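You operate a simulated robot arm through the tools that you are given. There is no shell and no other tool. Be economical: measure what you need, move in short steps, check, and stop when the job is done.

You are at the controls of a simulated robot arm. One attempt, no reset.

TASK
Lay the orange skein on the swift and wind a ball from it.
Fine: draw the swift lever out till the skein hangs taut; clip shut; crank till the tab shows green; open the clip after.

Only the result counts: the job must be done as asked and must still hold three seconds after the hand-in. Knocking over, shifting, dropping, spilling or breaking anything else fails it.

THE ROBOT
A 6-joint arm with a two-finger gripper, hanging from a carriage that runs on a gantry, over the field with the corners [-2000, 1171], [-2001, -209], [99, -210], [100, 1170] (x, y) and turns from -6.493 to 5.515 rad about z. Base frame: it is fixed where the carriage stands at the start and does not move with it; the origin is on the floor, on the carriage's upright axis, x ahead of it, y to its left, z up. Readings come in mm, rad, newtons and seconds.
It reaches about 881 mm from its shoulder. Its first joint turns from -2.897 to 2.897 rad. Places, roughly: ball winder [500, -400, 800]; ball winder clip [600, -500, 800]; ball winder crank [500, -500, 800]; meter reset key [700, 100, 800]; plying lever [600, 500, 800]; swift foot [700, -200, 800]; swift tray [800, -200, 800]; swift wing nut [600, 0, 800]; tailstock [500, 300, 800]; tension nut [800, 300, 900]; winder yarn clip [600, 400, 800]; yarn guide [400, 400, 800]. Payload 2.45 kg.
The tool frame sits at the grasp point between the pads (the TCP): z along the fingers, y along the line on which they close. The tips reach 26 mm beyond it. The gripper opens to 96 mm. The gripper's body begins 69 mm behind the TCP.
Orientation is told as [roll, pitch, yaw] about the base's x, y, z axes, in that order, counted from this pose: with the fingers straight down and closing along the base's y, the tool's x points along the base's -x, its y along +y and its z along -z.

THE INTERFACE
- The arm moves only by the tool send_rows. Its argument "series" is a list of rows, each a list of 3 entries, a list of its own where there are three numbers: the gripper command, from -1 (shut) to 1 (fully open), values between in proportion, then the shift along the tool's x, y, z in units of 40 mm (1.0 is 40 mm), then the turn, a rotation vector about the tool's x, y, z in units of 4 degrees (1.0 is 4 degrees). In form: [[fingers, [tx, ty, tz], [ax, ay, az]], ...]. A call has 1 to 10 rows; each row shifts and turns the commanded pose from where the row before left it, along the tool's axes as they then stand. A call with a number of a shift or a turn outside -1 to 1 is refused whole. Each row takes 0.2 s and may step no farther than 50 mm and 0.15 rad from the row before; otherwise, or with a gripper value out of range, the whole call is refused. Where a pose cannot be reached the arm comes as near as it can. A force on the tool above 40 N (or 10 N above the force at the start of the call, whichever is more), or a blocked arm, ends the call early, and 0.2 s more pass. Each finger halts on what it meets, pressing with about 28 N; the grip force reading is that of the motor and also rises with nothing between the fingers. The clock runs only during rows and for 0.2 s after the last one: add rows that do not move to give the fingers time. The reply holds the time, the measured pose of the TCP, the force on the tool along the base axes, the opening and the grip force, in the units named above and with some noise, with the torque about the TCP (base axes, N m) and any sound that the robot's microphone picked up.
- Cameras (640 x 400 px; columns grow to the right, rows downward): "scene" is now at [260.3, 0.2, 1696.8]; the picture's right is [-0.02, -1.00, 0.00], its down [-0.91, 0.01, -0.41] and it looks along [0.41, -0.01, -0.91] (base axes); focal length 253 px, centre (320, 200). "wrist" rides on the gripper at [82, 3, -98] in the tool frame; the picture's right is [-0.04, 1.00, 0.00], its down [-0.73, -0.03, -0.68] and it looks along [-0.68, -0.03, 0.73] (tool axes); focal length 256 px, centre (320, 200). There is no depth. A picture from a camera that has moved, and an enlarged one, comes with that camera's place and axes in the base frame and with its lens.
- camera(camera): a new picture of that camera. It takes no simulated time.
- raise_lower(by): slides the trunk up (or, below 0, down) by that many mm; the arm and the scene camera ride with it, the base frame stays. It gives what a move gives, with no picture.
- steer(legs): drives the robot by 1 to 6 legs, each [ahead, left, turn to the left] in mm, mm and rad, along the robot's own axes; the way and the turn of a leg run together, so that a leg with both is an arc; at most 1500 mm and 3.142 rad a leg. The arm and the cameras ride along, it lands a little off, and it stops where it bumps. It keeps to its track: a leg is cut to what the track allows. It gives what a move gives.
- aim_head(pan, tilt): turns the head with the scene camera to pan (to the left, within 2.705 rad either way) and tilt (down, from -0.506 to 1.204), counted from straight ahead of the robot. It gives what a move gives.
- close_up(camera, box): a new picture of the part [left, top, right, bottom] of that camera's present view, enlarged. It takes no simulated time.
- sign_off(): hands the job in; it is judged then, once.

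Go step by step. Nothing tells you exact positions but the pictures and the camera data: compare them with the known pose of the tool, close in by small moves and look again before you grip or let go. The budget is 120 turns and 82 pictures, counting those below and the enlarged ones. Unless the task says otherwise, let go and move clear before handing in, and close with one line.

The tools are called as a command line: name --argument value ..., lists and objects as JSON in quotes. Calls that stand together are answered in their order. send_rows: Moves the arm, as the interface text tells. Its arguments: {"type":"object","properties":{"series":{"type":"array","items":{"type":"array"}}},"required":["series"]} The other tools are called the same way: raise_lower (by) slides the trunk up or down; steer (legs) drives the base; aim_head (pan, tilt) turns the head that bears the scene camera; camera (camera) takes a picture; close_up (camera, box) takes an enlarged picture of a part of a camera's view; sign_off () hands the job in.

At the start:

```text
time_s: 0.0
tool_pos: [243.0, -259.5, 1000.3]
tool_rot: [0.0, 0.0, 0.001]
contact_force: [-0.1, -0.3, -0.2]
moment: [-0.01, -0.03, -0.02]
opening: 96.2
grasp_force: 0.0
trunk travel left (down, up): [-434.0, 168.0]
robot x, y, heading: [-2.8, 0.3, 0.001]
head pan, tilt: [-0.016, 1.143]
```

scene: 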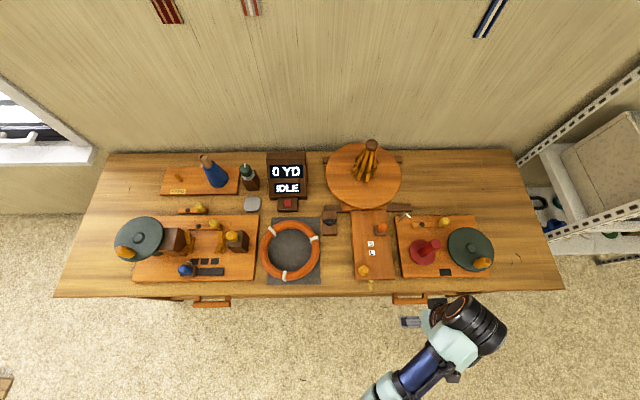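
wrist: 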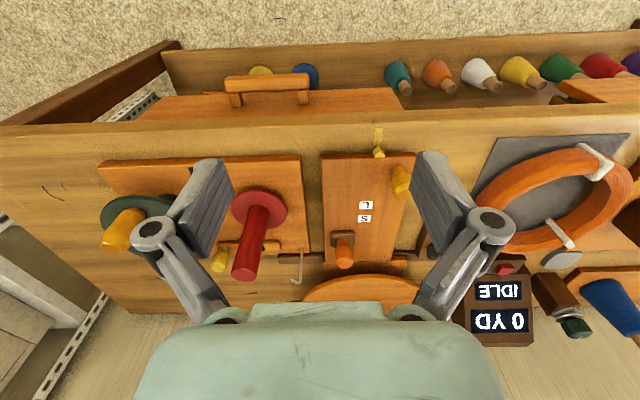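

The bench shows the orange skein on a gray mat in the middle, the swift (round tray with folded arms) to its right, and the ball winder at the far right. I'll enlarge these parts.

close_up --camera "scene" --box '[310, 130, 430, 205]'

close_up --camera "scene" --box '[320, 195, 512, 315]'

close_up --camera "scene" --box '[230, 150, 358, 290]'

```text
5.33 times, centred on (370, 168) of scene
camera zoom: at [260.3, 0.2, 1696.8], right [-0.02, -1.0, 0.0], down [-0.91, 0.01, -0.41], along [0.41, -0.01, -0.91], focal length 1347 px, centre (53, 373)
```

zoom: 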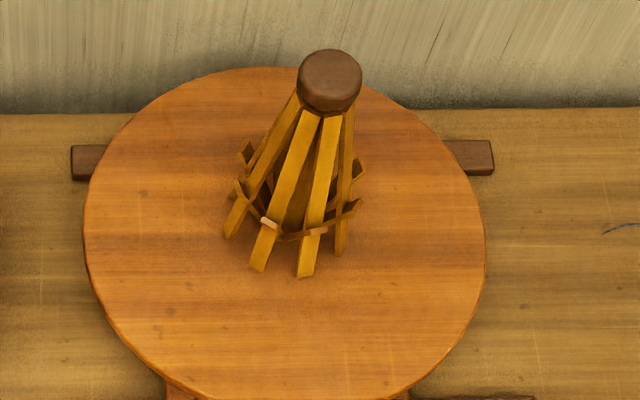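

```text
3.33 times, centred on (416, 255) of scene
camera zoom: at [260.3, 0.2, 1696.8], right [-0.02, -1.0, 0.0], down [-0.91, 0.01, -0.41], along [0.41, -0.01, -0.91], focal length 842 px, centre (0, 17)
```

zoom: 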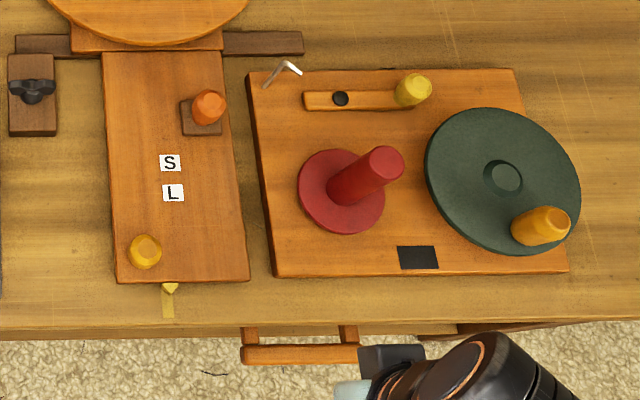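

```text
2.86 times, centred on (294, 220) of scene
camera zoom: at [260.3, 0.2, 1696.8], right [-0.02, -1.0, 0.0], down [-0.91, 0.01, -0.41], along [0.41, -0.01, -0.91], focal length 722 px, centre (394, 143)
```

zoom: 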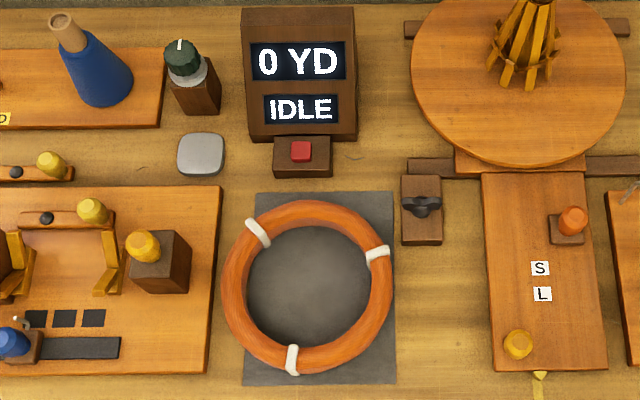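

The skein ring is about 216 mm across at roughly (470, 100), and the swift spindle stands at about (780, -190). I'll look at the swift's board and the winder from the wrist camera.

close_up --camera "wrist" --box '[300, 110, 460, 310]'

close_up --camera "wrist" --box '[90, 140, 330, 300]'

```text
2.00 times, centred on (380, 210) of wrist
camera zoom: at [161.0, -257.3, 1098.3], right [0.04, 1.0, 0.0], down [0.73, -0.03, 0.68], along [0.68, -0.03, -0.73], focal length 512 px, centre (200, 180)
```

zoom: 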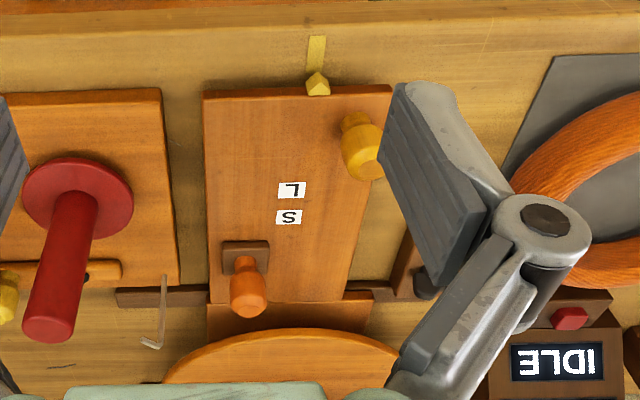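

```text
2.50 times, centred on (210, 220) of wrist
camera zoom: at [161.0, -257.3, 1098.3], right [0.04, 1.0, 0.0], down [0.73, -0.03, 0.68], along [0.68, -0.03, -0.73], focal length 640 px, centre (595, 150)
```

zoom: 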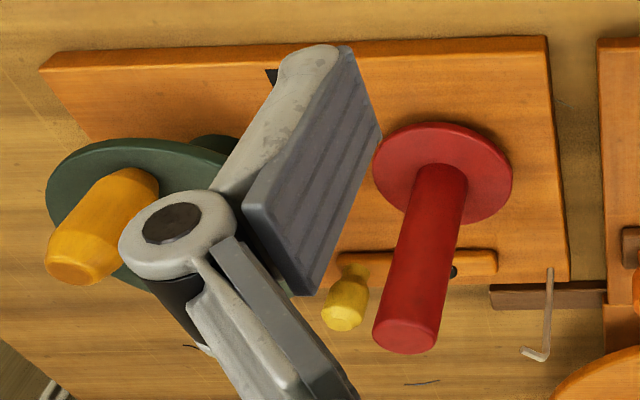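

I'll move the hand above the right edge of the skein ring, staying high, and look again.

send_rows --series '[[1, [-0.703, 0.833, 0], [0, 0, 0]], [1, [-0.703, 0.833, 0], [0, 0, 0]], [1, [-0.703, 0.833, 0], [0, 0, 0]], [1, [-0.703, 0.833, 0], [0, 0, 0]], [1, [-0.703, 0.833, 0], [0, 0, 0]], [1, [-0.703, 0.833, 0], [0, 0, 0]], [1, [-0.703, 0.833, 0], [0, 0, 0]], [1, [-0.703, 0.833, 0], [0, 0, 0]]]'

camera --camera "wrist"

camera --camera "scene"

```text
time_s: 1.8
tool_pos: [467.4, 6.6, 1001.4]
tool_rot: [0.0, 0.0, 0.0]
contact_force: [0.4, -0.6, -0.6]
moment: [0.05, -0.04, 0.04]
opening: 95.7
grasp_force: 0.0
trunk travel left (down, up): [-434.0, 168.0]
robot x, y, heading: [-2.4, -0.1, -0.002]
head pan, tilt: [-0.016, 1.143]
```

```text
74 pictures are left
camera wrist: at [386.3, 9.5, 1099.7], right [0.04, 1.0, 0.0], down [0.73, -0.03, 0.68], along [0.68, -0.03, -0.73], focal length 256 px, centre (320, 200)
```

wrist: 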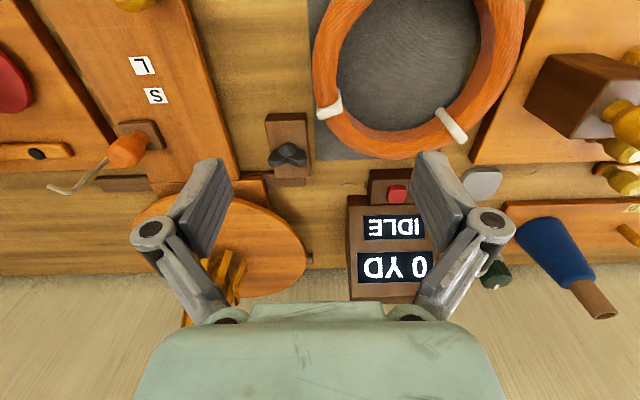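

```text
73 pictures are left
camera scene: at [260.2, 0.1, 1696.8], right [-0.02, -1.0, 0.0], down [-0.91, 0.01, -0.41], along [0.41, -0.01, -0.91], focal length 253 px, centre (320, 200)
```

scene: 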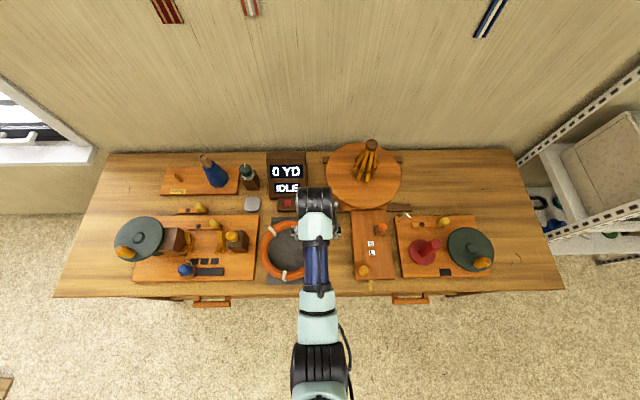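

The skein tube's right edge comes out at about (472, 13) with its top near z = 816. I'm lowering partway over it with the fingers part open.

send_rows --series '[[0.3, [-0.1, 0.16, 0.8], [0, 0, 0]], [0.3, [0, 0, 0.8], [0, 0, 0]], [0.3, [0, 0, 0.8], [0, 0, 0]], [0.3, [0, 0, 0.8], [0, 0, 0]]]'

camera --camera "wrist"

```text
time_s: 2.8
tool_pos: [472.0, 16.1, 871.7]
tool_rot: [0.001, -0.001, 0.001]
contact_force: [-0.7, -0.2, 0.6]
moment: [0.02, 0.01, 0.0]
opening: 62.4
grasp_force: 0.1
trunk travel left (down, up): [-434.0, 168.0]
robot x, y, heading: [0.7, 2.1, 0.001]
head pan, tilt: [-0.016, 1.143]
```

```text
72 pictures are left
camera wrist: at [389.7, 18.3, 970.8], right [0.04, 1.0, 0.0], down [0.73, -0.03, 0.68], along [0.68, -0.03, -0.73], focal length 256 px, centre (320, 200)
```

wrist: 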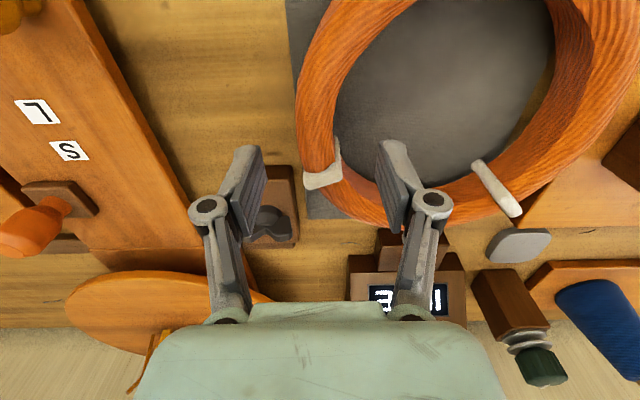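

The tube lines up at about y = 14. I'm lowering further and checking the height.

send_rows --series '[[0.3, [0, -0.05, 0.6], [0, 0, 0]], [0.3, [0, 0, 0.6], [0, 0, 0]]]'

camera --camera "wrist"

```text
time_s: 3.4
tool_pos: [473.1, 11.5, 824.7]
tool_rot: [-0.001, -0.003, 0.0]
contact_force: [0.4, 0.6, 0.0]
moment: [0.02, -0.03, -0.04]
opening: 62.3
grasp_force: 0.0
trunk travel left (down, up): [-434.0, 168.0]
robot x, y, heading: [3.0, 0.2, 0.0]
head pan, tilt: [-0.016, 1.143]
```

```text
71 pictures are left
camera wrist: at [390.8, 14.7, 922.1], right [0.04, 1.0, 0.0], down [0.73, -0.03, 0.68], along [0.68, -0.03, -0.73], focal length 256 px, centre (320, 200)
```

wrist: 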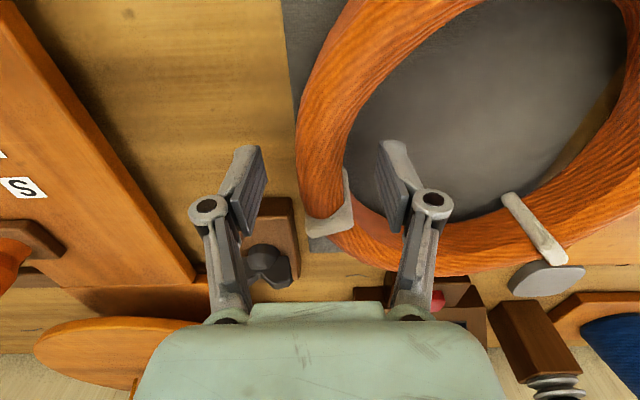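

Laterally aligned. I'm easing down with small steps until just above the mat.

send_rows --series '[[0.3, [0, 0, 0.15], [0, 0, 0]], [0.3, [0, 0, 0.1], [0, 0, 0]]]'

close_up --camera "wrist" --box '[200, 100, 440, 260]'

```text
time_s: 4.0
tool_pos: [471.5, 11.5, 812.2]
tool_rot: [0.001, 0.0, -0.001]
contact_force: [-0.2, -0.4, 0.2]
moment: [0.01, -0.01, 0.01]
opening: 62.4
grasp_force: 0.1
trunk travel left (down, up): [-434.0, 168.0]
robot x, y, heading: [2.7, -0.2, -0.0]
head pan, tilt: [-0.016, 1.143]
```

```text
2.50 times, centred on (320, 180) of wrist
camera zoom: at [390.1, 13.8, 912.0], right [0.04, 1.0, 0.0], down [0.73, -0.03, 0.68], along [0.68, -0.03, -0.73], focal length 640 px, centre (320, 250)
```

zoom: 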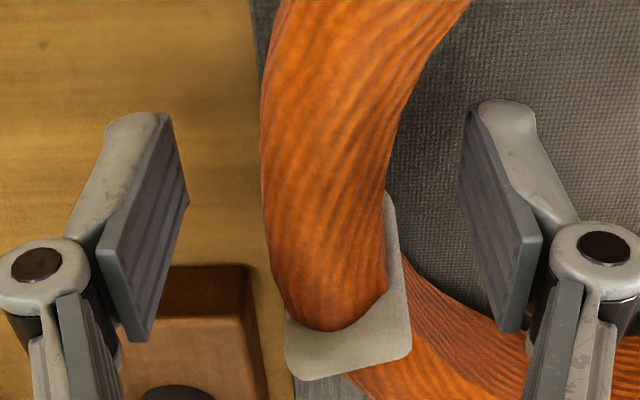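

No contact yet with the tips at about z = 786, so the mat is lower. Easing down further.

send_rows --series '[[0.3, [0, 0.05, 0.1], [0, 0, 0]], [0.3, [0, 0, 0.1], [0, 0, 0]]]'

```text
time_s: 4.6
tool_pos: [471.7, 12.7, 806.0]
tool_rot: [-0.002, 0.0, 0.001]
contact_force: [0.1, 0.0, -0.4]
moment: [-0.04, -0.01, 0.01]
opening: 62.4
grasp_force: 0.1
trunk travel left (down, up): [-434.0, 168.0]
robot x, y, heading: [-1.2, -0.5, -0.001]
head pan, tilt: [-0.016, 1.143]
```

send_rows --series '[[0.3, [0, 0, 0.1], [0, 0, 0]], [0.3, [0, 0, 0.05], [0, 0, 0]]]'

close_up --camera "wrist" --box '[200, 100, 440, 260]'

```text
time_s: 5.2
tool_pos: [472.5, 13.3, 799.4]
tool_rot: [-0.002, -0.002, 0.001]
contact_force: [-0.3, -0.3, 0.3]
moment: [0.0, -0.01, 0.01]
opening: 62.4
grasp_force: 0.1
trunk travel left (down, up): [-434.0, 168.0]
robot x, y, heading: [-3.8, -1.2, -0.003]
head pan, tilt: [-0.016, 1.143]
```

```text
2.50 times, centred on (320, 180) of wrist
camera zoom: at [390.0, 14.9, 898.5], right [0.04, 1.0, 0.0], down [0.73, -0.03, 0.68], along [0.68, -0.03, -0.73], focal length 640 px, centre (320, 250)
```

zoom: 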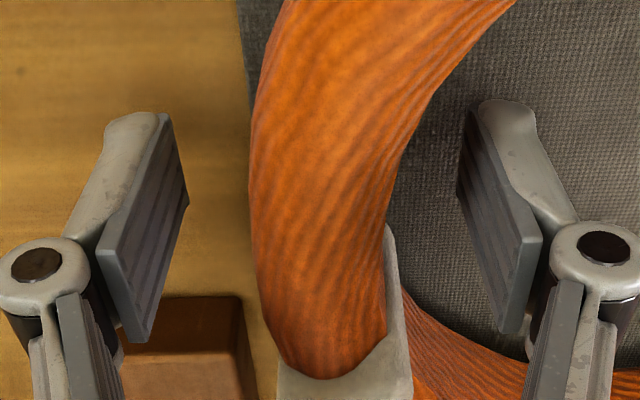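

send_rows --series '[[0.3, [0, 0, 0.08], [0, 0, 0]], [0.3, [0, 0, 0.05], [0, 0, 0]]]'

```text
time_s: 5.8
tool_pos: [471.3, 13.8, 794.7]
tool_rot: [0.0, 0.001, 0.001]
contact_force: [0.3, 0.4, -0.5]
moment: [-0.04, 0.0, 0.01]
opening: 62.2
grasp_force: 0.1
trunk travel left (down, up): [-434.0, 168.0]
robot x, y, heading: [3.3, -5.5, -0.001]
head pan, tilt: [-0.016, 1.143]
```

I'll close the fingers on the tube here.

send_rows --series '[[-1, [0, 0, 0], [0, 0, 0]], [-1, [0, 0, 0], [0, 0, 0]], [-1, [0, 0, 0], [0, 0, 0]]]'

camera --camera "wrist"

```text
time_s: 6.6
tool_pos: [471.9, 11.7, 794.3]
tool_rot: [-0.001, 0.001, 0.0]
contact_force: [0.0, -0.9, 1.4]
moment: [-0.03, -0.06, -0.06]
opening: 25.4
grasp_force: 28.0
trunk travel left (down, up): [-434.0, 168.0]
robot x, y, heading: [-2.5, 1.5, 0.001]
head pan, tilt: [-0.016, 1.143]
```

```text
68 pictures are left
camera wrist: at [389.9, 15.0, 893.0], right [0.04, 1.0, 0.0], down [0.73, -0.03, 0.68], along [0.68, -0.03, -0.73], focal length 256 px, centre (320, 200)
```

wrist: 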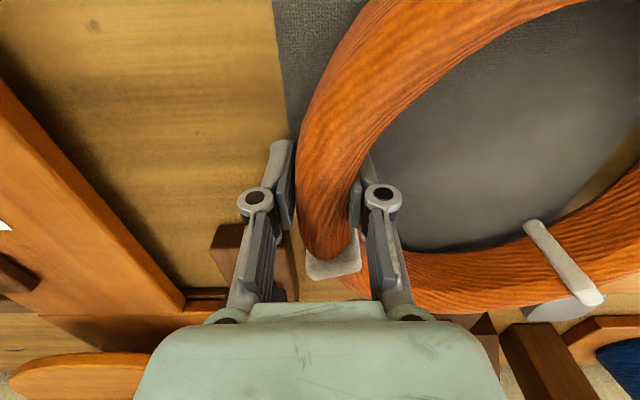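

Gripped at 25 mm with a firm reading. I'm lifting straight up.

send_rows --series '[[-1, [0, 0, -0.3], [0, 0, 0]], [-1, [0, 0, -0.6], [0, 0, 0]], [-1, [0, 0, -0.8], [0, 0, 0]], [-1, [0, 0, -0.8], [0, 0, 0]], [-1, [0, 0, -0.8], [0, 0, 0]], [-1, [0, 0, -0.8], [0, 0, 0]], [-1, [0, 0, -0.8], [0, 0, 0]], [-1, [0, 0, -0.8], [0, 0, 0]], [-1, [0, 0, -0.8], [0, 0, 0]]]'

camera --camera "wrist"

camera --camera "scene"

```text
time_s: 8.6
tool_pos: [473.4, 13.6, 1051.7]
tool_rot: [0.002, -0.003, -0.002]
contact_force: [-0.1, 0.2, -1.9]
moment: [-0.17, -0.01, -0.04]
opening: 25.6
grasp_force: 28.0
out of reach, approached as far as the arm can: row 9
trunk travel left (down, up): [-434.0, 168.0]
robot x, y, heading: [-0.1, -2.5, -0.003]
head pan, tilt: [-0.016, 1.143]
```

```text
67 pictures are left
camera wrist: at [392.2, 17.5, 1149.1], right [0.04, 1.0, 0.0], down [0.73, -0.03, 0.68], along [0.68, -0.03, -0.73], focal length 256 px, centre (320, 200)
```

wrist: 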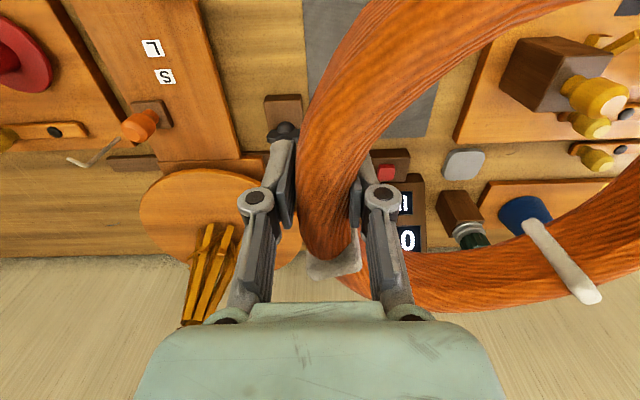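

```text
66 pictures are left
camera scene: at [260.2, 0.2, 1696.8], right [-0.02, -1.0, 0.0], down [-0.91, 0.01, -0.41], along [0.41, -0.01, -0.91], focal length 253 px, centre (320, 200)
```

scene: 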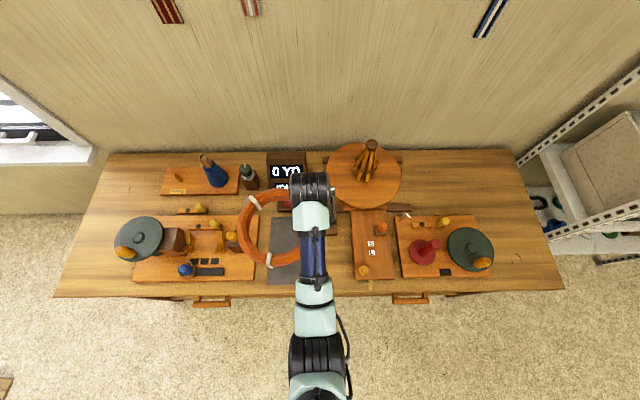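

The ring hangs flat in the grip. I'll raise the trunk for clearance over the spindle (its top is near z = 1010), then drive the carriage right and ahead.

raise_lower --by 120

steer --legs '[[0, -190, 0], [90, 0, 0]]'

camera --camera "scene"

camera --camera "wrist"

```text
time_s: 10.1
tool_pos: [474.6, 14.8, 1169.9]
tool_rot: [0.0, -0.003, 0.001]
contact_force: [-0.2, 0.2, -1.8]
moment: [-0.16, 0.01, -0.03]
opening: 25.4
grasp_force: 27.9
trunk travel left (down, up): [-554.0, 48.0]
robot x, y, heading: [-3.4, 0.6, 0.002]
head pan, tilt: [-0.016, 1.143]
```

```text
time_s: 12.3
tool_pos: [564.1, -174.4, 1170.5]
tool_rot: [0.0, -0.003, -0.002]
contact_force: [0.0, -0.3, -0.9]
moment: [-0.14, -0.02, 0.0]
opening: 25.7
grasp_force: 28.2
trunk travel left (down, up): [-554.0, 48.0]
robot x, y, heading: [93.5, -185.4, -0.004]
head pan, tilt: [-0.016, 1.143]
```

```text
65 pictures are left
camera scene: at [350.9, -188.6, 1816.8], right [-0.02, -1.0, 0.0], down [-0.91, 0.02, -0.41], along [0.41, -0.01, -0.91], focal length 253 px, centre (320, 200)
```

scene: 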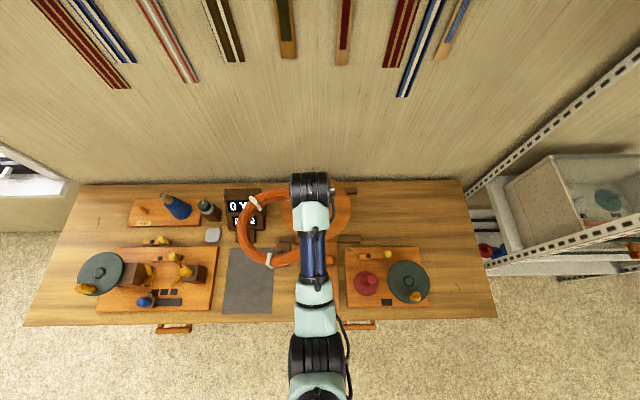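

```text
64 pictures are left
camera wrist: at [483.0, -171.5, 1268.6], right [0.04, 1.0, 0.0], down [0.73, -0.03, 0.68], along [0.68, -0.03, -0.73], focal length 256 px, centre (320, 200)
```

wrist: 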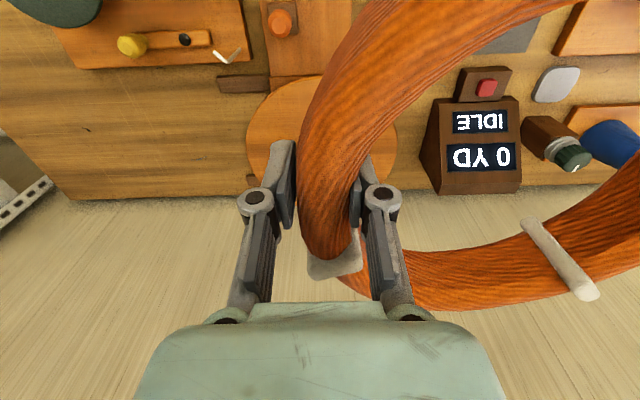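

Next I'll shift the hand to y ≈ -285 so the spindle comes into view beside the arm.

send_rows --series '[[-1, [-0.5, -0.8, 0], [0, 0, 0]], [-1, [-0.5, -0.8, 0], [0, 0, 0]], [-1, [-0.5, -0.8, 0], [0, 0, 0]], [-1, [-0.5, -0.4, 0], [0, 0, 0]]]'

camera --camera "scene"

camera --camera "wrist"

```text
time_s: 13.3
tool_pos: [644.2, -286.8, 1168.3]
tool_rot: [-0.001, -0.002, -0.002]
contact_force: [-0.7, 0.1, -2.5]
moment: [-0.18, -0.03, 0.02]
opening: 25.2
grasp_force: 28.2
trunk travel left (down, up): [-554.0, 48.0]
robot x, y, heading: [86.7, -190.2, -0.004]
head pan, tilt: [-0.016, 1.143]
```

```text
63 pictures are left
camera scene: at [350.8, -188.5, 1816.8], right [-0.02, -1.0, 0.0], down [-0.91, 0.02, -0.41], along [0.41, -0.01, -0.91], focal length 253 px, centre (320, 200)
```

scene: 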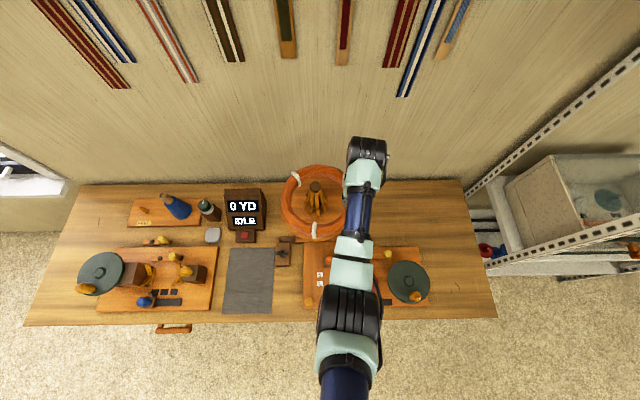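

```text
62 pictures are left
camera wrist: at [562.2, -284.7, 1266.5], right [0.04, 1.0, 0.0], down [0.73, -0.03, 0.68], along [0.68, -0.03, -0.73], focal length 256 px, centre (320, 200)
```

wrist: 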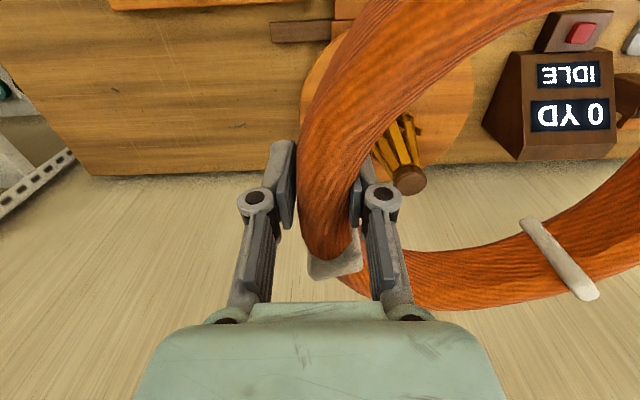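

The spindle is triangulated at about (767, -181) with its top near z = 1014. I'm moving the ring's centre over it.

send_rows --series '[[-1, [-0.8, 0.04, 0], [0, 0, 0]], [-1, [-0.8, 0.04, 0], [0, 0, 0]], [-1, [-0.8, 0.04, 0], [0, 0, 0]], [-1, [-0.7, 0.04, 0], [0, 0, 0]]]'

camera --camera "scene"

camera --camera "wrist"

```text
time_s: 14.3
tool_pos: [715.9, -277.8, 1179.4]
tool_rot: [0.001, -0.002, -0.003]
contact_force: [-0.2, 1.1, -2.8]
moment: [-0.15, 0.02, 0.0]
opening: 25.6
grasp_force: 28.5
out of reach, approached as far as the arm can: row 3, 4
trunk travel left (down, up): [-554.0, 48.0]
robot x, y, heading: [88.6, -186.6, -0.005]
head pan, tilt: [-0.016, 1.143]
```

```text
61 pictures are left
camera scene: at [350.7, -188.6, 1816.7], right [-0.02, -1.0, 0.0], down [-0.91, 0.02, -0.41], along [0.41, -0.01, -0.91], focal length 253 px, centre (320, 200)
```

scene: 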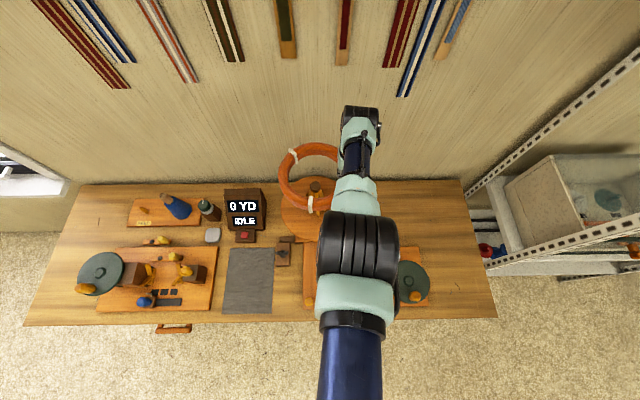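

```text
60 pictures are left
camera wrist: at [633.9, -275.0, 1277.4], right [0.04, 1.0, 0.0], down [0.73, -0.03, 0.68], along [0.68, -0.03, -0.73], focal length 256 px, centre (320, 200)
```

wrist: 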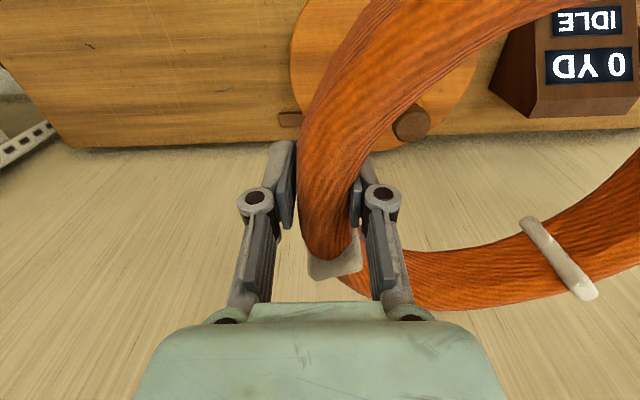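

The hand can't reach that far with the grip on the ring's side. I'll pull back a little and swing the hand so the grip sits at the ring's near side.

send_rows --series '[[-1, [1, 0, 0], [0, 0, 0.5]], [-1, [1, 0, 0], [0, 0, 1]], [-1, [0.5, 0, 0], [0, 0, 1]], [-1, [0, 0, 0], [0, 0, 1]], [-1, [0, 0, 0], [0, 0, 1]], [-1, [0, 0, 0], [0, 0, 1]], [-1, [0, 0, 0], [0, 0, 1]], [-1, [0, 0, 0], [0, 0, 1]], [-1, [0, 0, 0], [0, 0, 1]], [-1, [0, 0, 0], [0, 0, 1]]]'

```text
time_s: 16.6
tool_pos: [617.6, -272.8, 1180.6]
tool_rot: [0.0, -0.001, -0.667]
contact_force: [0.4, -0.9, -1.6]
moment: [-0.13, 0.12, -0.01]
opening: 25.5
grasp_force: 28.2
trunk travel left (down, up): [-554.0, 48.0]
robot x, y, heading: [91.8, -188.5, -0.0]
head pan, tilt: [-0.016, 1.143]
```

send_rows --series '[[-1, [0, 0, 0], [0, 0, 1]], [-1, [0, 0, 0], [0, 0, 1]], [-1, [0, 0, 0], [0, 0, 1]], [-1, [0, 0, 0], [0, 0, 1]], [-1, [0, 0, 0], [0, 0, 1]], [-1, [0, 0, 0], [0, 0, 1]], [-1, [0, 0, 0], [0, 0, 1]], [-1, [0, 0, 0], [0, 0, 1]], [-1, [0, 0, 0], [0, 0, 1]], [-1, [0, 0, 0], [0, 0, 1]]]'

camera --camera "wrist"

camera --camera "scene"

```text
time_s: 18.8
tool_pos: [617.5, -273.6, 1180.4]
tool_rot: [0.002, 0.0, -1.365]
contact_force: [0.5, 0.0, -2.4]
moment: [-0.01, 0.19, 0.0]
opening: 25.7
grasp_force: 28.0
trunk travel left (down, up): [-554.0, 48.0]
robot x, y, heading: [95.5, -185.1, -0.008]
head pan, tilt: [-0.016, 1.143]
```

```text
59 pictures are left
camera wrist: at [603.5, -193.0, 1278.3], right [0.99, 0.17, 0.0], down [0.12, -0.72, 0.68], along [0.11, -0.67, -0.73], focal length 256 px, centre (320, 200)
```

wrist: 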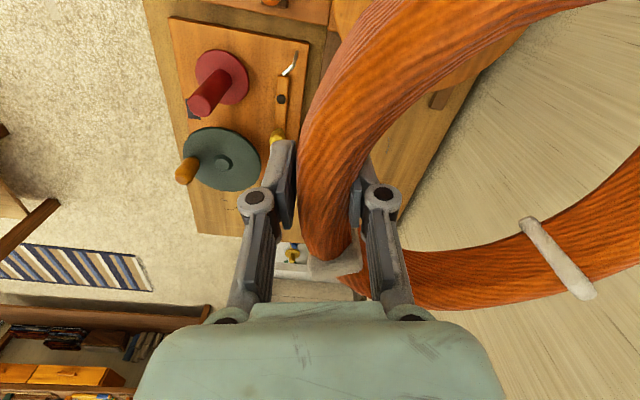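

```text
58 pictures are left
camera scene: at [350.9, -188.6, 1816.8], right [-0.02, -1.0, 0.0], down [-0.91, 0.02, -0.41], along [0.41, -0.01, -0.91], focal length 253 px, centre (320, 200)
```

scene: 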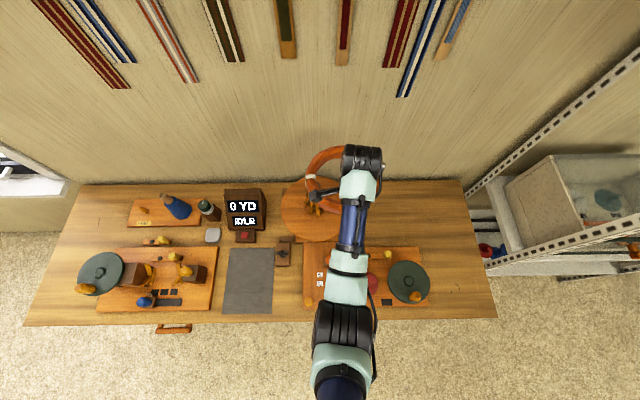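

The grip is now on the near side. I'll bring the ring over the spindle and lower it to just above the cap.

send_rows --series '[[-1, [0.517, 0.563, 0], [0, 0, 0]], [-1, [0.517, 0.563, 0], [0, 0, 0]], [-1, [0.517, 0.563, 0], [0, 0, 0]], [-1, [0, 0, 0.9], [0, 0, 0]], [-1, [0, 0, 0.9], [0, 0, 0]]]'

camera --camera "wrist"

close_up --camera "scene" --box '[240, 130, 400, 230]'

```text
time_s: 19.9
tool_pos: [671.9, -197.6, 1110.7]
tool_rot: [0.003, 0.0, -1.363]
contact_force: [0.3, -0.6, -2.3]
moment: [-0.03, 0.21, -0.01]
opening: 25.6
grasp_force: 28.5
trunk travel left (down, up): [-554.0, 48.0]
robot x, y, heading: [90.3, -183.5, -0.005]
head pan, tilt: [-0.016, 1.143]
```

```text
57 pictures are left
camera wrist: at [656.7, -118.0, 1209.3], right [0.99, 0.17, 0.0], down [0.12, -0.72, 0.68], along [0.11, -0.67, -0.73], focal length 256 px, centre (320, 200)
```

wrist: 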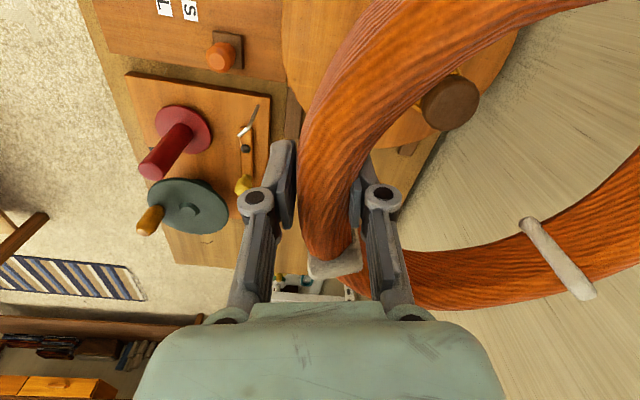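

```text
4.00 times, centred on (320, 180) of scene
camera zoom: at [350.9, -188.6, 1816.9], right [-0.02, -1.0, 0.0], down [-0.91, 0.02, -0.41], along [0.41, -0.01, -0.91], focal length 1010 px, centre (320, 280)
```

zoom: 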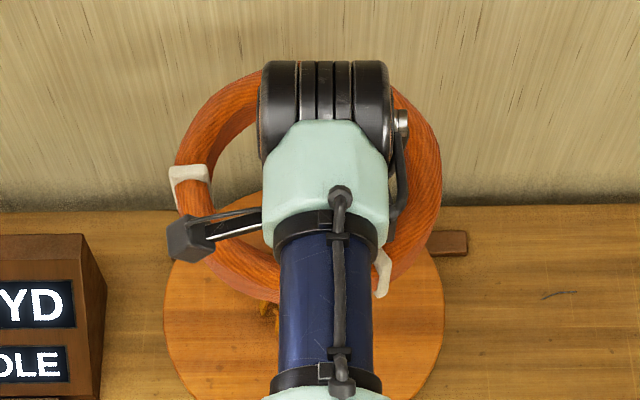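

The cap is confirmed at (768, -180), and the ring's inner hole surrounds it. I'm lowering the ring over the spindle in stages.

send_rows --series '[[-1, [0.1, 0.05, 0.8], [0, 0, 0]], [-1, [0, 0, 0.8], [0, 0, 0]], [-1, [0, 0, 0.8], [0, 0, 0]]]'

camera --camera "wrist"

close_up --camera "scene" --box '[240, 130, 400, 230]'

```text
time_s: 20.8
tool_pos: [651.2, -194.1, 1027.0]
tool_rot: [0.005, 0.0, -1.364]
contact_force: [0.4, -0.5, -1.5]
moment: [-0.04, 0.19, 0.0]
opening: 25.1
grasp_force: 28.1
out of reach, approached as far as the arm can: row 2, 3
trunk travel left (down, up): [-554.0, 48.0]
robot x, y, heading: [90.0, -187.9, -0.006]
head pan, tilt: [-0.016, 1.143]
```

```text
55 pictures are left
camera wrist: at [637.0, -113.2, 1125.6], right [0.99, 0.17, 0.0], down [0.12, -0.72, 0.68], along [0.12, -0.67, -0.73], focal length 256 px, centre (320, 200)
```

wrist: 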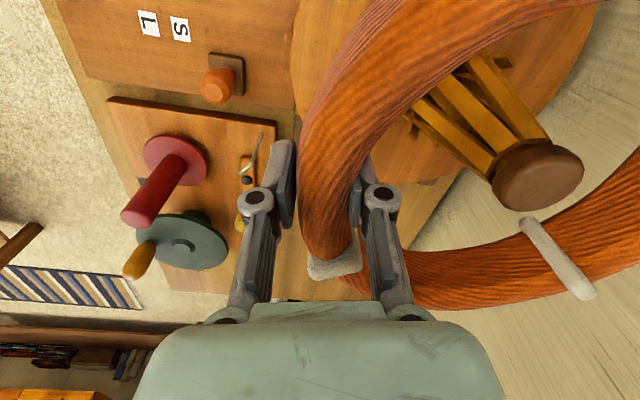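

```text
4.00 times, centred on (320, 180) of scene
camera zoom: at [351.0, -188.6, 1817.0], right [-0.02, -1.0, 0.0], down [-0.91, 0.02, -0.42], along [0.41, -0.01, -0.91], focal length 1010 px, centre (320, 280)
```

zoom: 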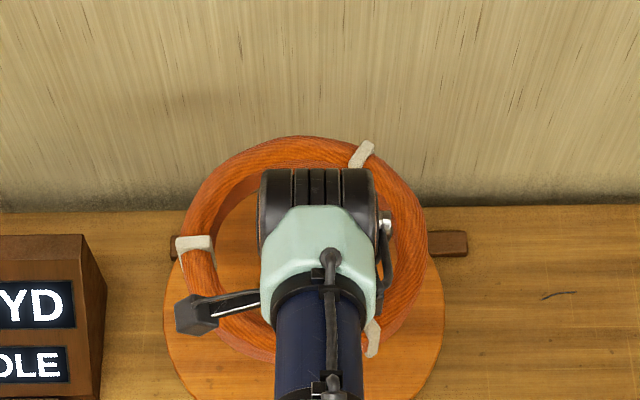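

I'm at the arm's reach limit at this trunk height, so I'll lift back, re-centre, and use the trunk to lower instead.

send_rows --series '[[-1, [0, 0, -0.9], [0, 0, 0]], [-1, [-0.08, 0.6, -0.4], [0, 0, 0]]]'

raise_lower --by -70

camera --camera "wrist"

close_up --camera "scene" --box '[240, 130, 400, 230]'

```text
time_s: 21.4
tool_pos: [675.0, -192.2, 1076.8]
tool_rot: [0.002, 0.001, -1.364]
contact_force: [-1.1, 0.0, -3.8]
moment: [-0.02, 0.13, -0.03]
opening: 25.5
grasp_force: 28.4
trunk travel left (down, up): [-554.0, 48.0]
robot x, y, heading: [92.2, -190.5, -0.006]
head pan, tilt: [-0.016, 1.143]
```

```text
time_s: 22.4
tool_pos: [675.1, -191.8, 1007.2]
tool_rot: [0.002, -0.001, -1.364]
contact_force: [0.7, 0.3, -1.5]
moment: [-0.05, 0.16, -0.03]
opening: 25.4
grasp_force: 27.8
trunk travel left (down, up): [-484.0, 118.0]
robot x, y, heading: [90.1, -188.9, -0.001]
head pan, tilt: [-0.016, 1.143]
```

```text
53 pictures are left
camera wrist: at [661.4, -112.1, 1105.5], right [0.99, 0.17, 0.0], down [0.12, -0.72, 0.68], along [0.11, -0.67, -0.73], focal length 256 px, centre (320, 200)
```

wrist: 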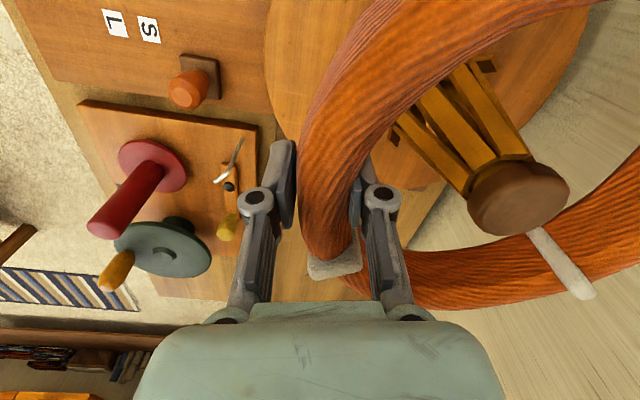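

```text
4.00 times, centred on (320, 180) of scene
camera zoom: at [350.9, -188.6, 1746.8], right [-0.02, -1.0, 0.0], down [-0.91, 0.02, -0.41], along [0.41, -0.01, -0.91], focal length 1010 px, centre (320, 280)
```

zoom: 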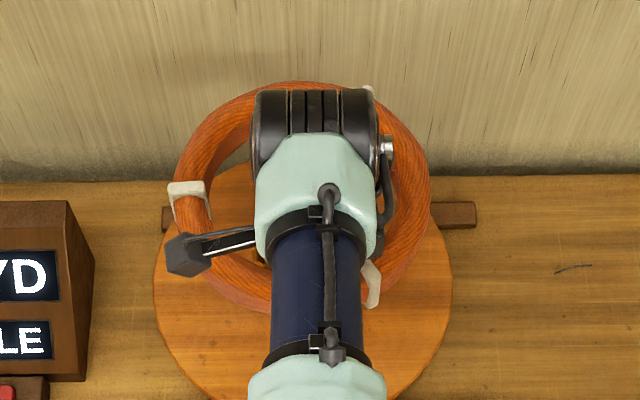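

The spindle is inside the ring and well centred. Continuing down with the trunk.

raise_lower --by -70

camera --camera "wrist"

```text
time_s: 23.5
tool_pos: [675.8, -191.8, 937.4]
tool_rot: [0.002, 0.0, -1.363]
contact_force: [0.0, -0.1, -1.3]
moment: [-0.02, 0.17, 0.01]
opening: 25.6
grasp_force: 27.6
trunk travel left (down, up): [-414.0, 188.0]
robot x, y, heading: [91.2, -188.0, 0.0]
head pan, tilt: [-0.016, 1.143]
```

```text
51 pictures are left
camera wrist: at [661.4, -112.1, 1035.5], right [0.99, 0.17, 0.0], down [0.12, -0.72, 0.68], along [0.11, -0.67, -0.73], focal length 256 px, centre (320, 200)
```

wrist: 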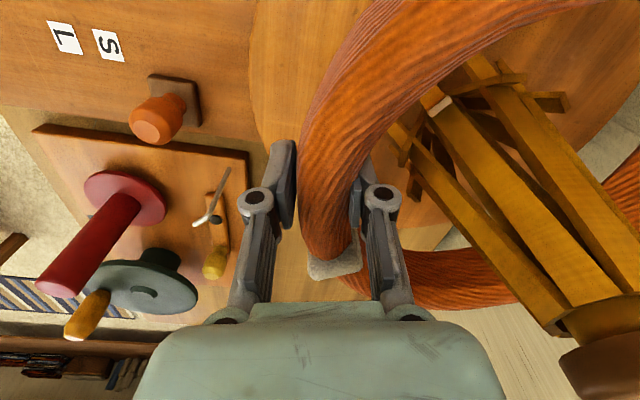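

raise_lower --by -50

camera --camera "wrist"

close_up --camera "scene" --box '[240, 100, 400, 200]'

```text
time_s: 24.4
tool_pos: [675.2, -192.4, 887.0]
tool_rot: [0.002, -0.001, -1.364]
contact_force: [0.2, 0.3, -2.1]
moment: [0.01, 0.19, 0.03]
opening: 25.7
grasp_force: 28.1
trunk travel left (down, up): [-364.0, 238.0]
robot x, y, heading: [95.5, -189.4, -0.001]
head pan, tilt: [-0.016, 1.143]
```

```text
50 pictures are left
camera wrist: at [661.4, -112.1, 985.5], right [0.99, 0.17, 0.0], down [0.12, -0.72, 0.68], along [0.11, -0.67, -0.73], focal length 256 px, centre (320, 200)
```

wrist: 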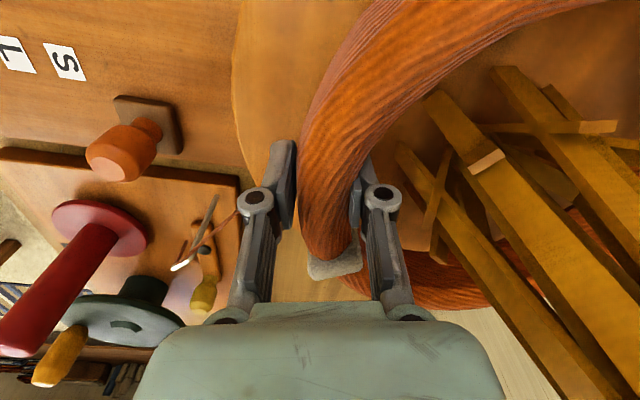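

```text
4.00 times, centred on (320, 150) of scene
camera zoom: at [350.9, -188.6, 1626.8], right [-0.02, -1.0, 0.0], down [-0.91, 0.02, -0.41], along [0.41, -0.01, -0.91], focal length 1010 px, centre (320, 400)
```

zoom: 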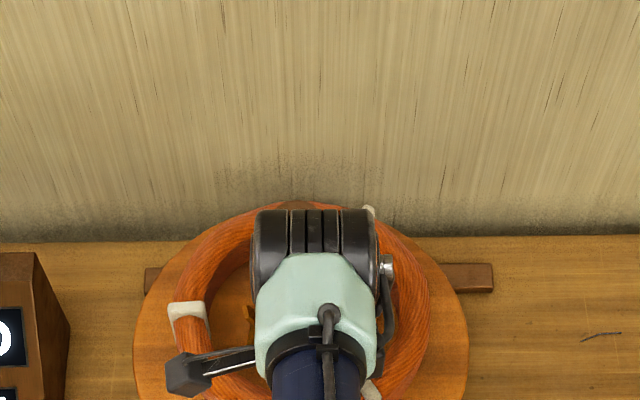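

raise_lower --by -25

raise_lower --by -12

camera --camera "wrist"

```text
time_s: 25.1
tool_pos: [674.9, -191.3, 866.0]
tool_rot: [0.0, -0.001, -1.364]
contact_force: [-1.7, 0.6, 2.6]
moment: [0.09, 0.2, 0.02]
opening: 25.6
grasp_force: 27.6
trunk travel left (down, up): [-340.0, 262.0]
robot x, y, heading: [90.4, -187.1, -0.009]
head pan, tilt: [-0.016, 1.143]
stopped: the force on the tool passed its limit at 51 N (the readings are from after the stop); the commanded pose is now the measured one
```

```text
time_s: 25.4
tool_pos: [677.0, -192.2, 865.9]
tool_rot: [-0.003, -0.001, -1.364]
contact_force: [-2.3, 0.0, 4.1]
moment: [0.06, 0.21, 0.01]
opening: 25.6
grasp_force: 28.2
trunk travel left (down, up): [-337.0, 265.0]
robot x, y, heading: [91.0, -189.9, -0.002]
head pan, tilt: [-0.016, 1.143]
stopped: the force on the tool passed its limit at 52 N (the readings are from after the stop); the commanded pose is now the measured one
```

```text
48 pictures are left
camera wrist: at [663.1, -112.1, 964.5], right [0.99, 0.17, 0.0], down [0.12, -0.72, 0.68], along [0.11, -0.67, -0.73], focal length 256 px, centre (320, 200)
```

wrist: 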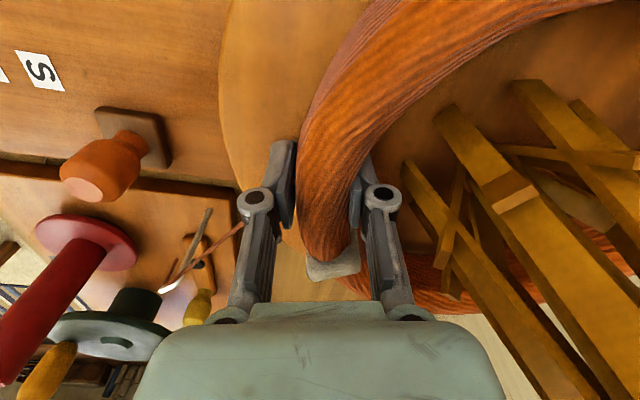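

Contact at z ≈ 840: the ring is resting on the tray. I'll open a little to release it and look.

send_rows --series '[[-0.1, [0, 0, -0.03], [0, 0, 0]], [0, [0, 0, -0.02], [0, 0, 0]], [0, [0, 0, 0], [0, 0, 0]]]'

camera --camera "wrist"

```text
time_s: 26.2
tool_pos: [677.6, -191.6, 868.9]
tool_rot: [-0.001, 0.001, -1.364]
contact_force: [-0.4, 0.6, 0.7]
moment: [0.03, 0.02, -0.03]
opening: 47.9
grasp_force: 0.1
trunk travel left (down, up): [-337.0, 265.0]
robot x, y, heading: [91.3, -190.6, 0.005]
head pan, tilt: [-0.016, 1.143]
```

```text
47 pictures are left
camera wrist: at [663.5, -112.0, 966.9], right [0.99, 0.17, 0.0], down [0.12, -0.72, 0.68], along [0.11, -0.67, -0.73], focal length 256 px, centre (320, 200)
```

wrist: 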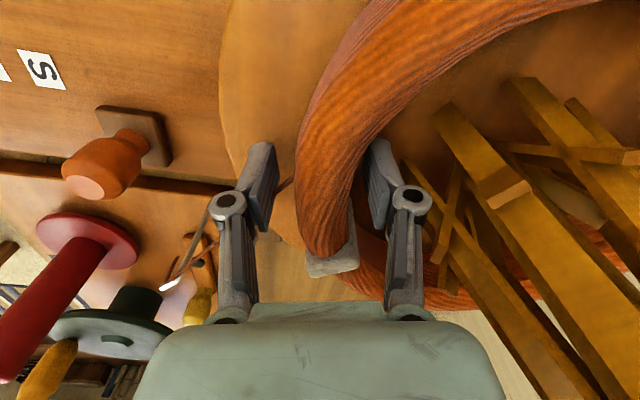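

The ring is released and lying on the tray. I'm retreating straight up.

send_rows --series '[[0, [0, 0, -0.5], [0, 0, 0]], [0, [0, 0, -0.7], [0, 0, 0]], [0, [0, -0.3, -0.7], [0, 0, 0]], [0, [0, -0.3, -0.7], [0, 0, 0]], [0, [0, -0.5, -0.7], [0, 0, 0]], [0, [0, -0.5, -0.7], [0, 0, 0]], [0, [0, -0.8, 0], [0, 0, 0]], [0, [0, -0.8, 0], [0, 0, 0]], [0, [0, -0.8, 0], [0, 0, 0]]]'

camera --camera "wrist"

camera --camera "scene"

```text
time_s: 28.2
tool_pos: [573.1, -226.7, 960.0]
tool_rot: [0.002, -0.004, -1.364]
contact_force: [0.4, 0.2, 0.5]
moment: [0.0, 0.03, 0.02]
opening: 48.0
grasp_force: 0.0
out of reach, approached as far as the arm can: row 6, 7, 8, 9
trunk travel left (down, up): [-337.0, 265.0]
robot x, y, heading: [89.7, -190.9, -0.002]
head pan, tilt: [-0.016, 1.143]
```

```text
46 pictures are left
camera wrist: at [559.7, -146.2, 1058.7], right [0.99, 0.17, 0.0], down [0.12, -0.72, 0.68], along [0.11, -0.67, -0.73], focal length 256 px, centre (320, 200)
```

wrist: 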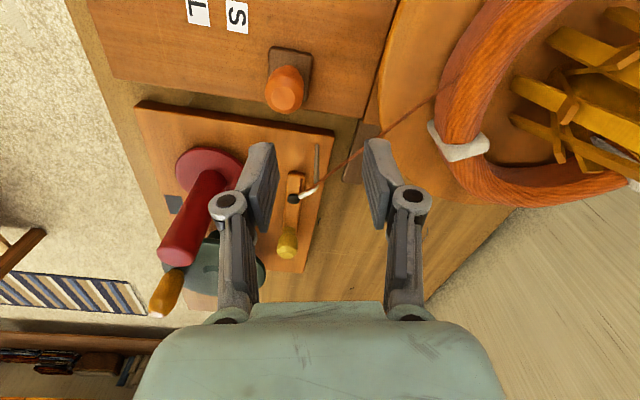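

```text
45 pictures are left
camera scene: at [350.5, -188.5, 1600.5], right [-0.02, -1.0, 0.0], down [-0.91, 0.02, -0.41], along [0.41, -0.01, -0.91], focal length 253 px, centre (320, 200)
```

scene: 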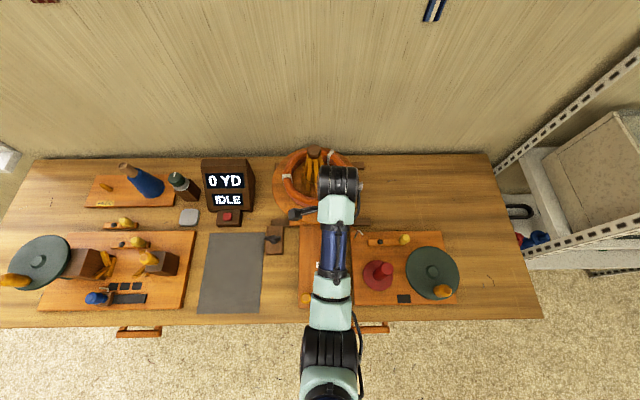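

The yarn now runs from the skein to the winder's guide hook, so the skein is accepted. Next is the orange lever knob at about (542, -230, 830); I'm moving above it.

send_rows --series '[[0.3, [0.07, -0.78, 0], [0, 0, 0]], [0.3, [0, 0, 0.8], [0, 0, 0]], [0.3, [0, 0, 0.5], [0, 0, 0]]]'

camera --camera "wrist"

close_up --camera "scene" --box '[250, 140, 410, 240]'

```text
time_s: 29.0
tool_pos: [547.1, -231.3, 893.0]
tool_rot: [-0.002, -0.001, -1.362]
contact_force: [0.1, -0.3, 0.4]
moment: [0.01, 0.03, 0.01]
opening: 62.2
grasp_force: 0.1
out of reach, approached as far as the arm can: row 1
trunk travel left (down, up): [-337.0, 265.0]
robot x, y, heading: [90.7, -188.1, -0.001]
head pan, tilt: [-0.016, 1.143]
```

```text
44 pictures are left
camera wrist: at [534.7, -150.9, 992.1], right [0.99, 0.17, 0.0], down [0.12, -0.72, 0.68], along [0.11, -0.67, -0.73], focal length 256 px, centre (320, 200)
```

wrist: 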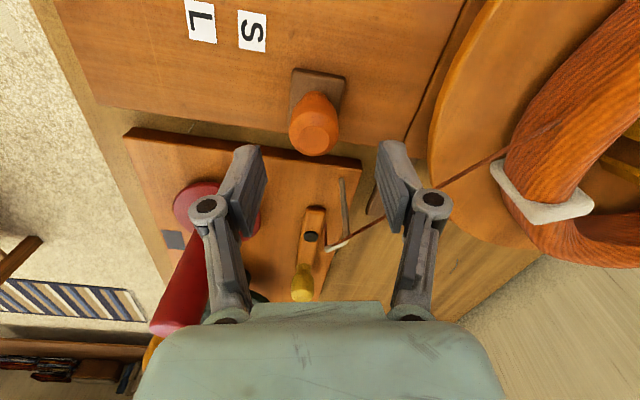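

```text
4.00 times, centred on (330, 190) of scene
camera zoom: at [350.6, -188.6, 1600.5], right [-0.02, -1.0, 0.0], down [-0.91, 0.02, -0.41], along [0.41, -0.01, -0.91], focal length 1010 px, centre (280, 240)
```

zoom: 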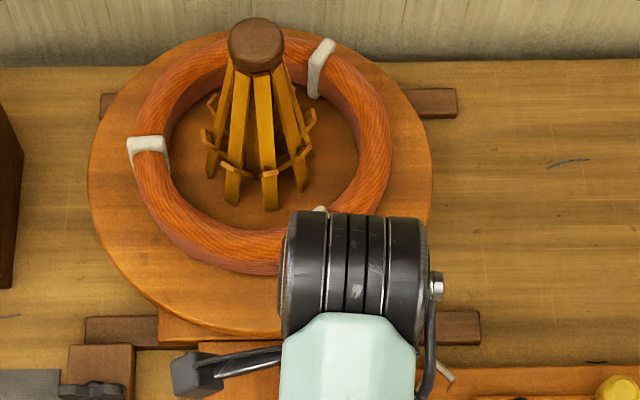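

Aligned over the knob (top near z = 848). I'm lowering to straddle it.

send_rows --series '[[0.3, [0, 0, 0.5], [0, 0, 0]], [0.3, [0, 0, 0.5], [0, 0, 0]], [0.3, [0, 0, 0.4], [0, 0, 0]]]'

camera --camera "wrist"

```text
time_s: 29.8
tool_pos: [548.4, -229.8, 837.1]
tool_rot: [-0.002, 0.001, -1.364]
contact_force: [0.6, 0.5, 0.2]
moment: [-0.01, 0.0, -0.02]
opening: 62.6
grasp_force: 0.0
trunk travel left (down, up): [-337.0, 265.0]
robot x, y, heading: [88.7, -188.4, -0.002]
head pan, tilt: [-0.016, 1.143]
```

```text
42 pictures are left
camera wrist: at [535.4, -149.7, 935.5], right [0.99, 0.17, 0.0], down [0.12, -0.72, 0.68], along [0.11, -0.67, -0.73], focal length 256 px, centre (320, 200)
```

wrist: 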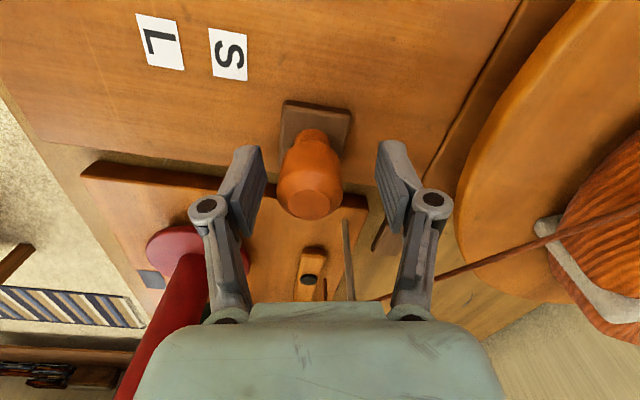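

The knob sits between the pads. Closing on it.

send_rows --series '[[-1, [0, 0, 0], [0, 0, 0]], [-1, [0, 0, 0], [0, 0, 0]], [-1, [0, 0, 0], [0, 0, 0]]]'

```text
time_s: 30.6
tool_pos: [545.6, -230.0, 835.6]
tool_rot: [-0.005, -0.001, -1.365]
contact_force: [-19.1, -3.2, 12.7]
moment: [-0.01, 0.92, -0.24]
opening: 31.4
grasp_force: 45.2
trunk travel left (down, up): [-337.0, 265.0]
robot x, y, heading: [85.4, -188.6, -0.006]
head pan, tilt: [-0.016, 1.143]
```

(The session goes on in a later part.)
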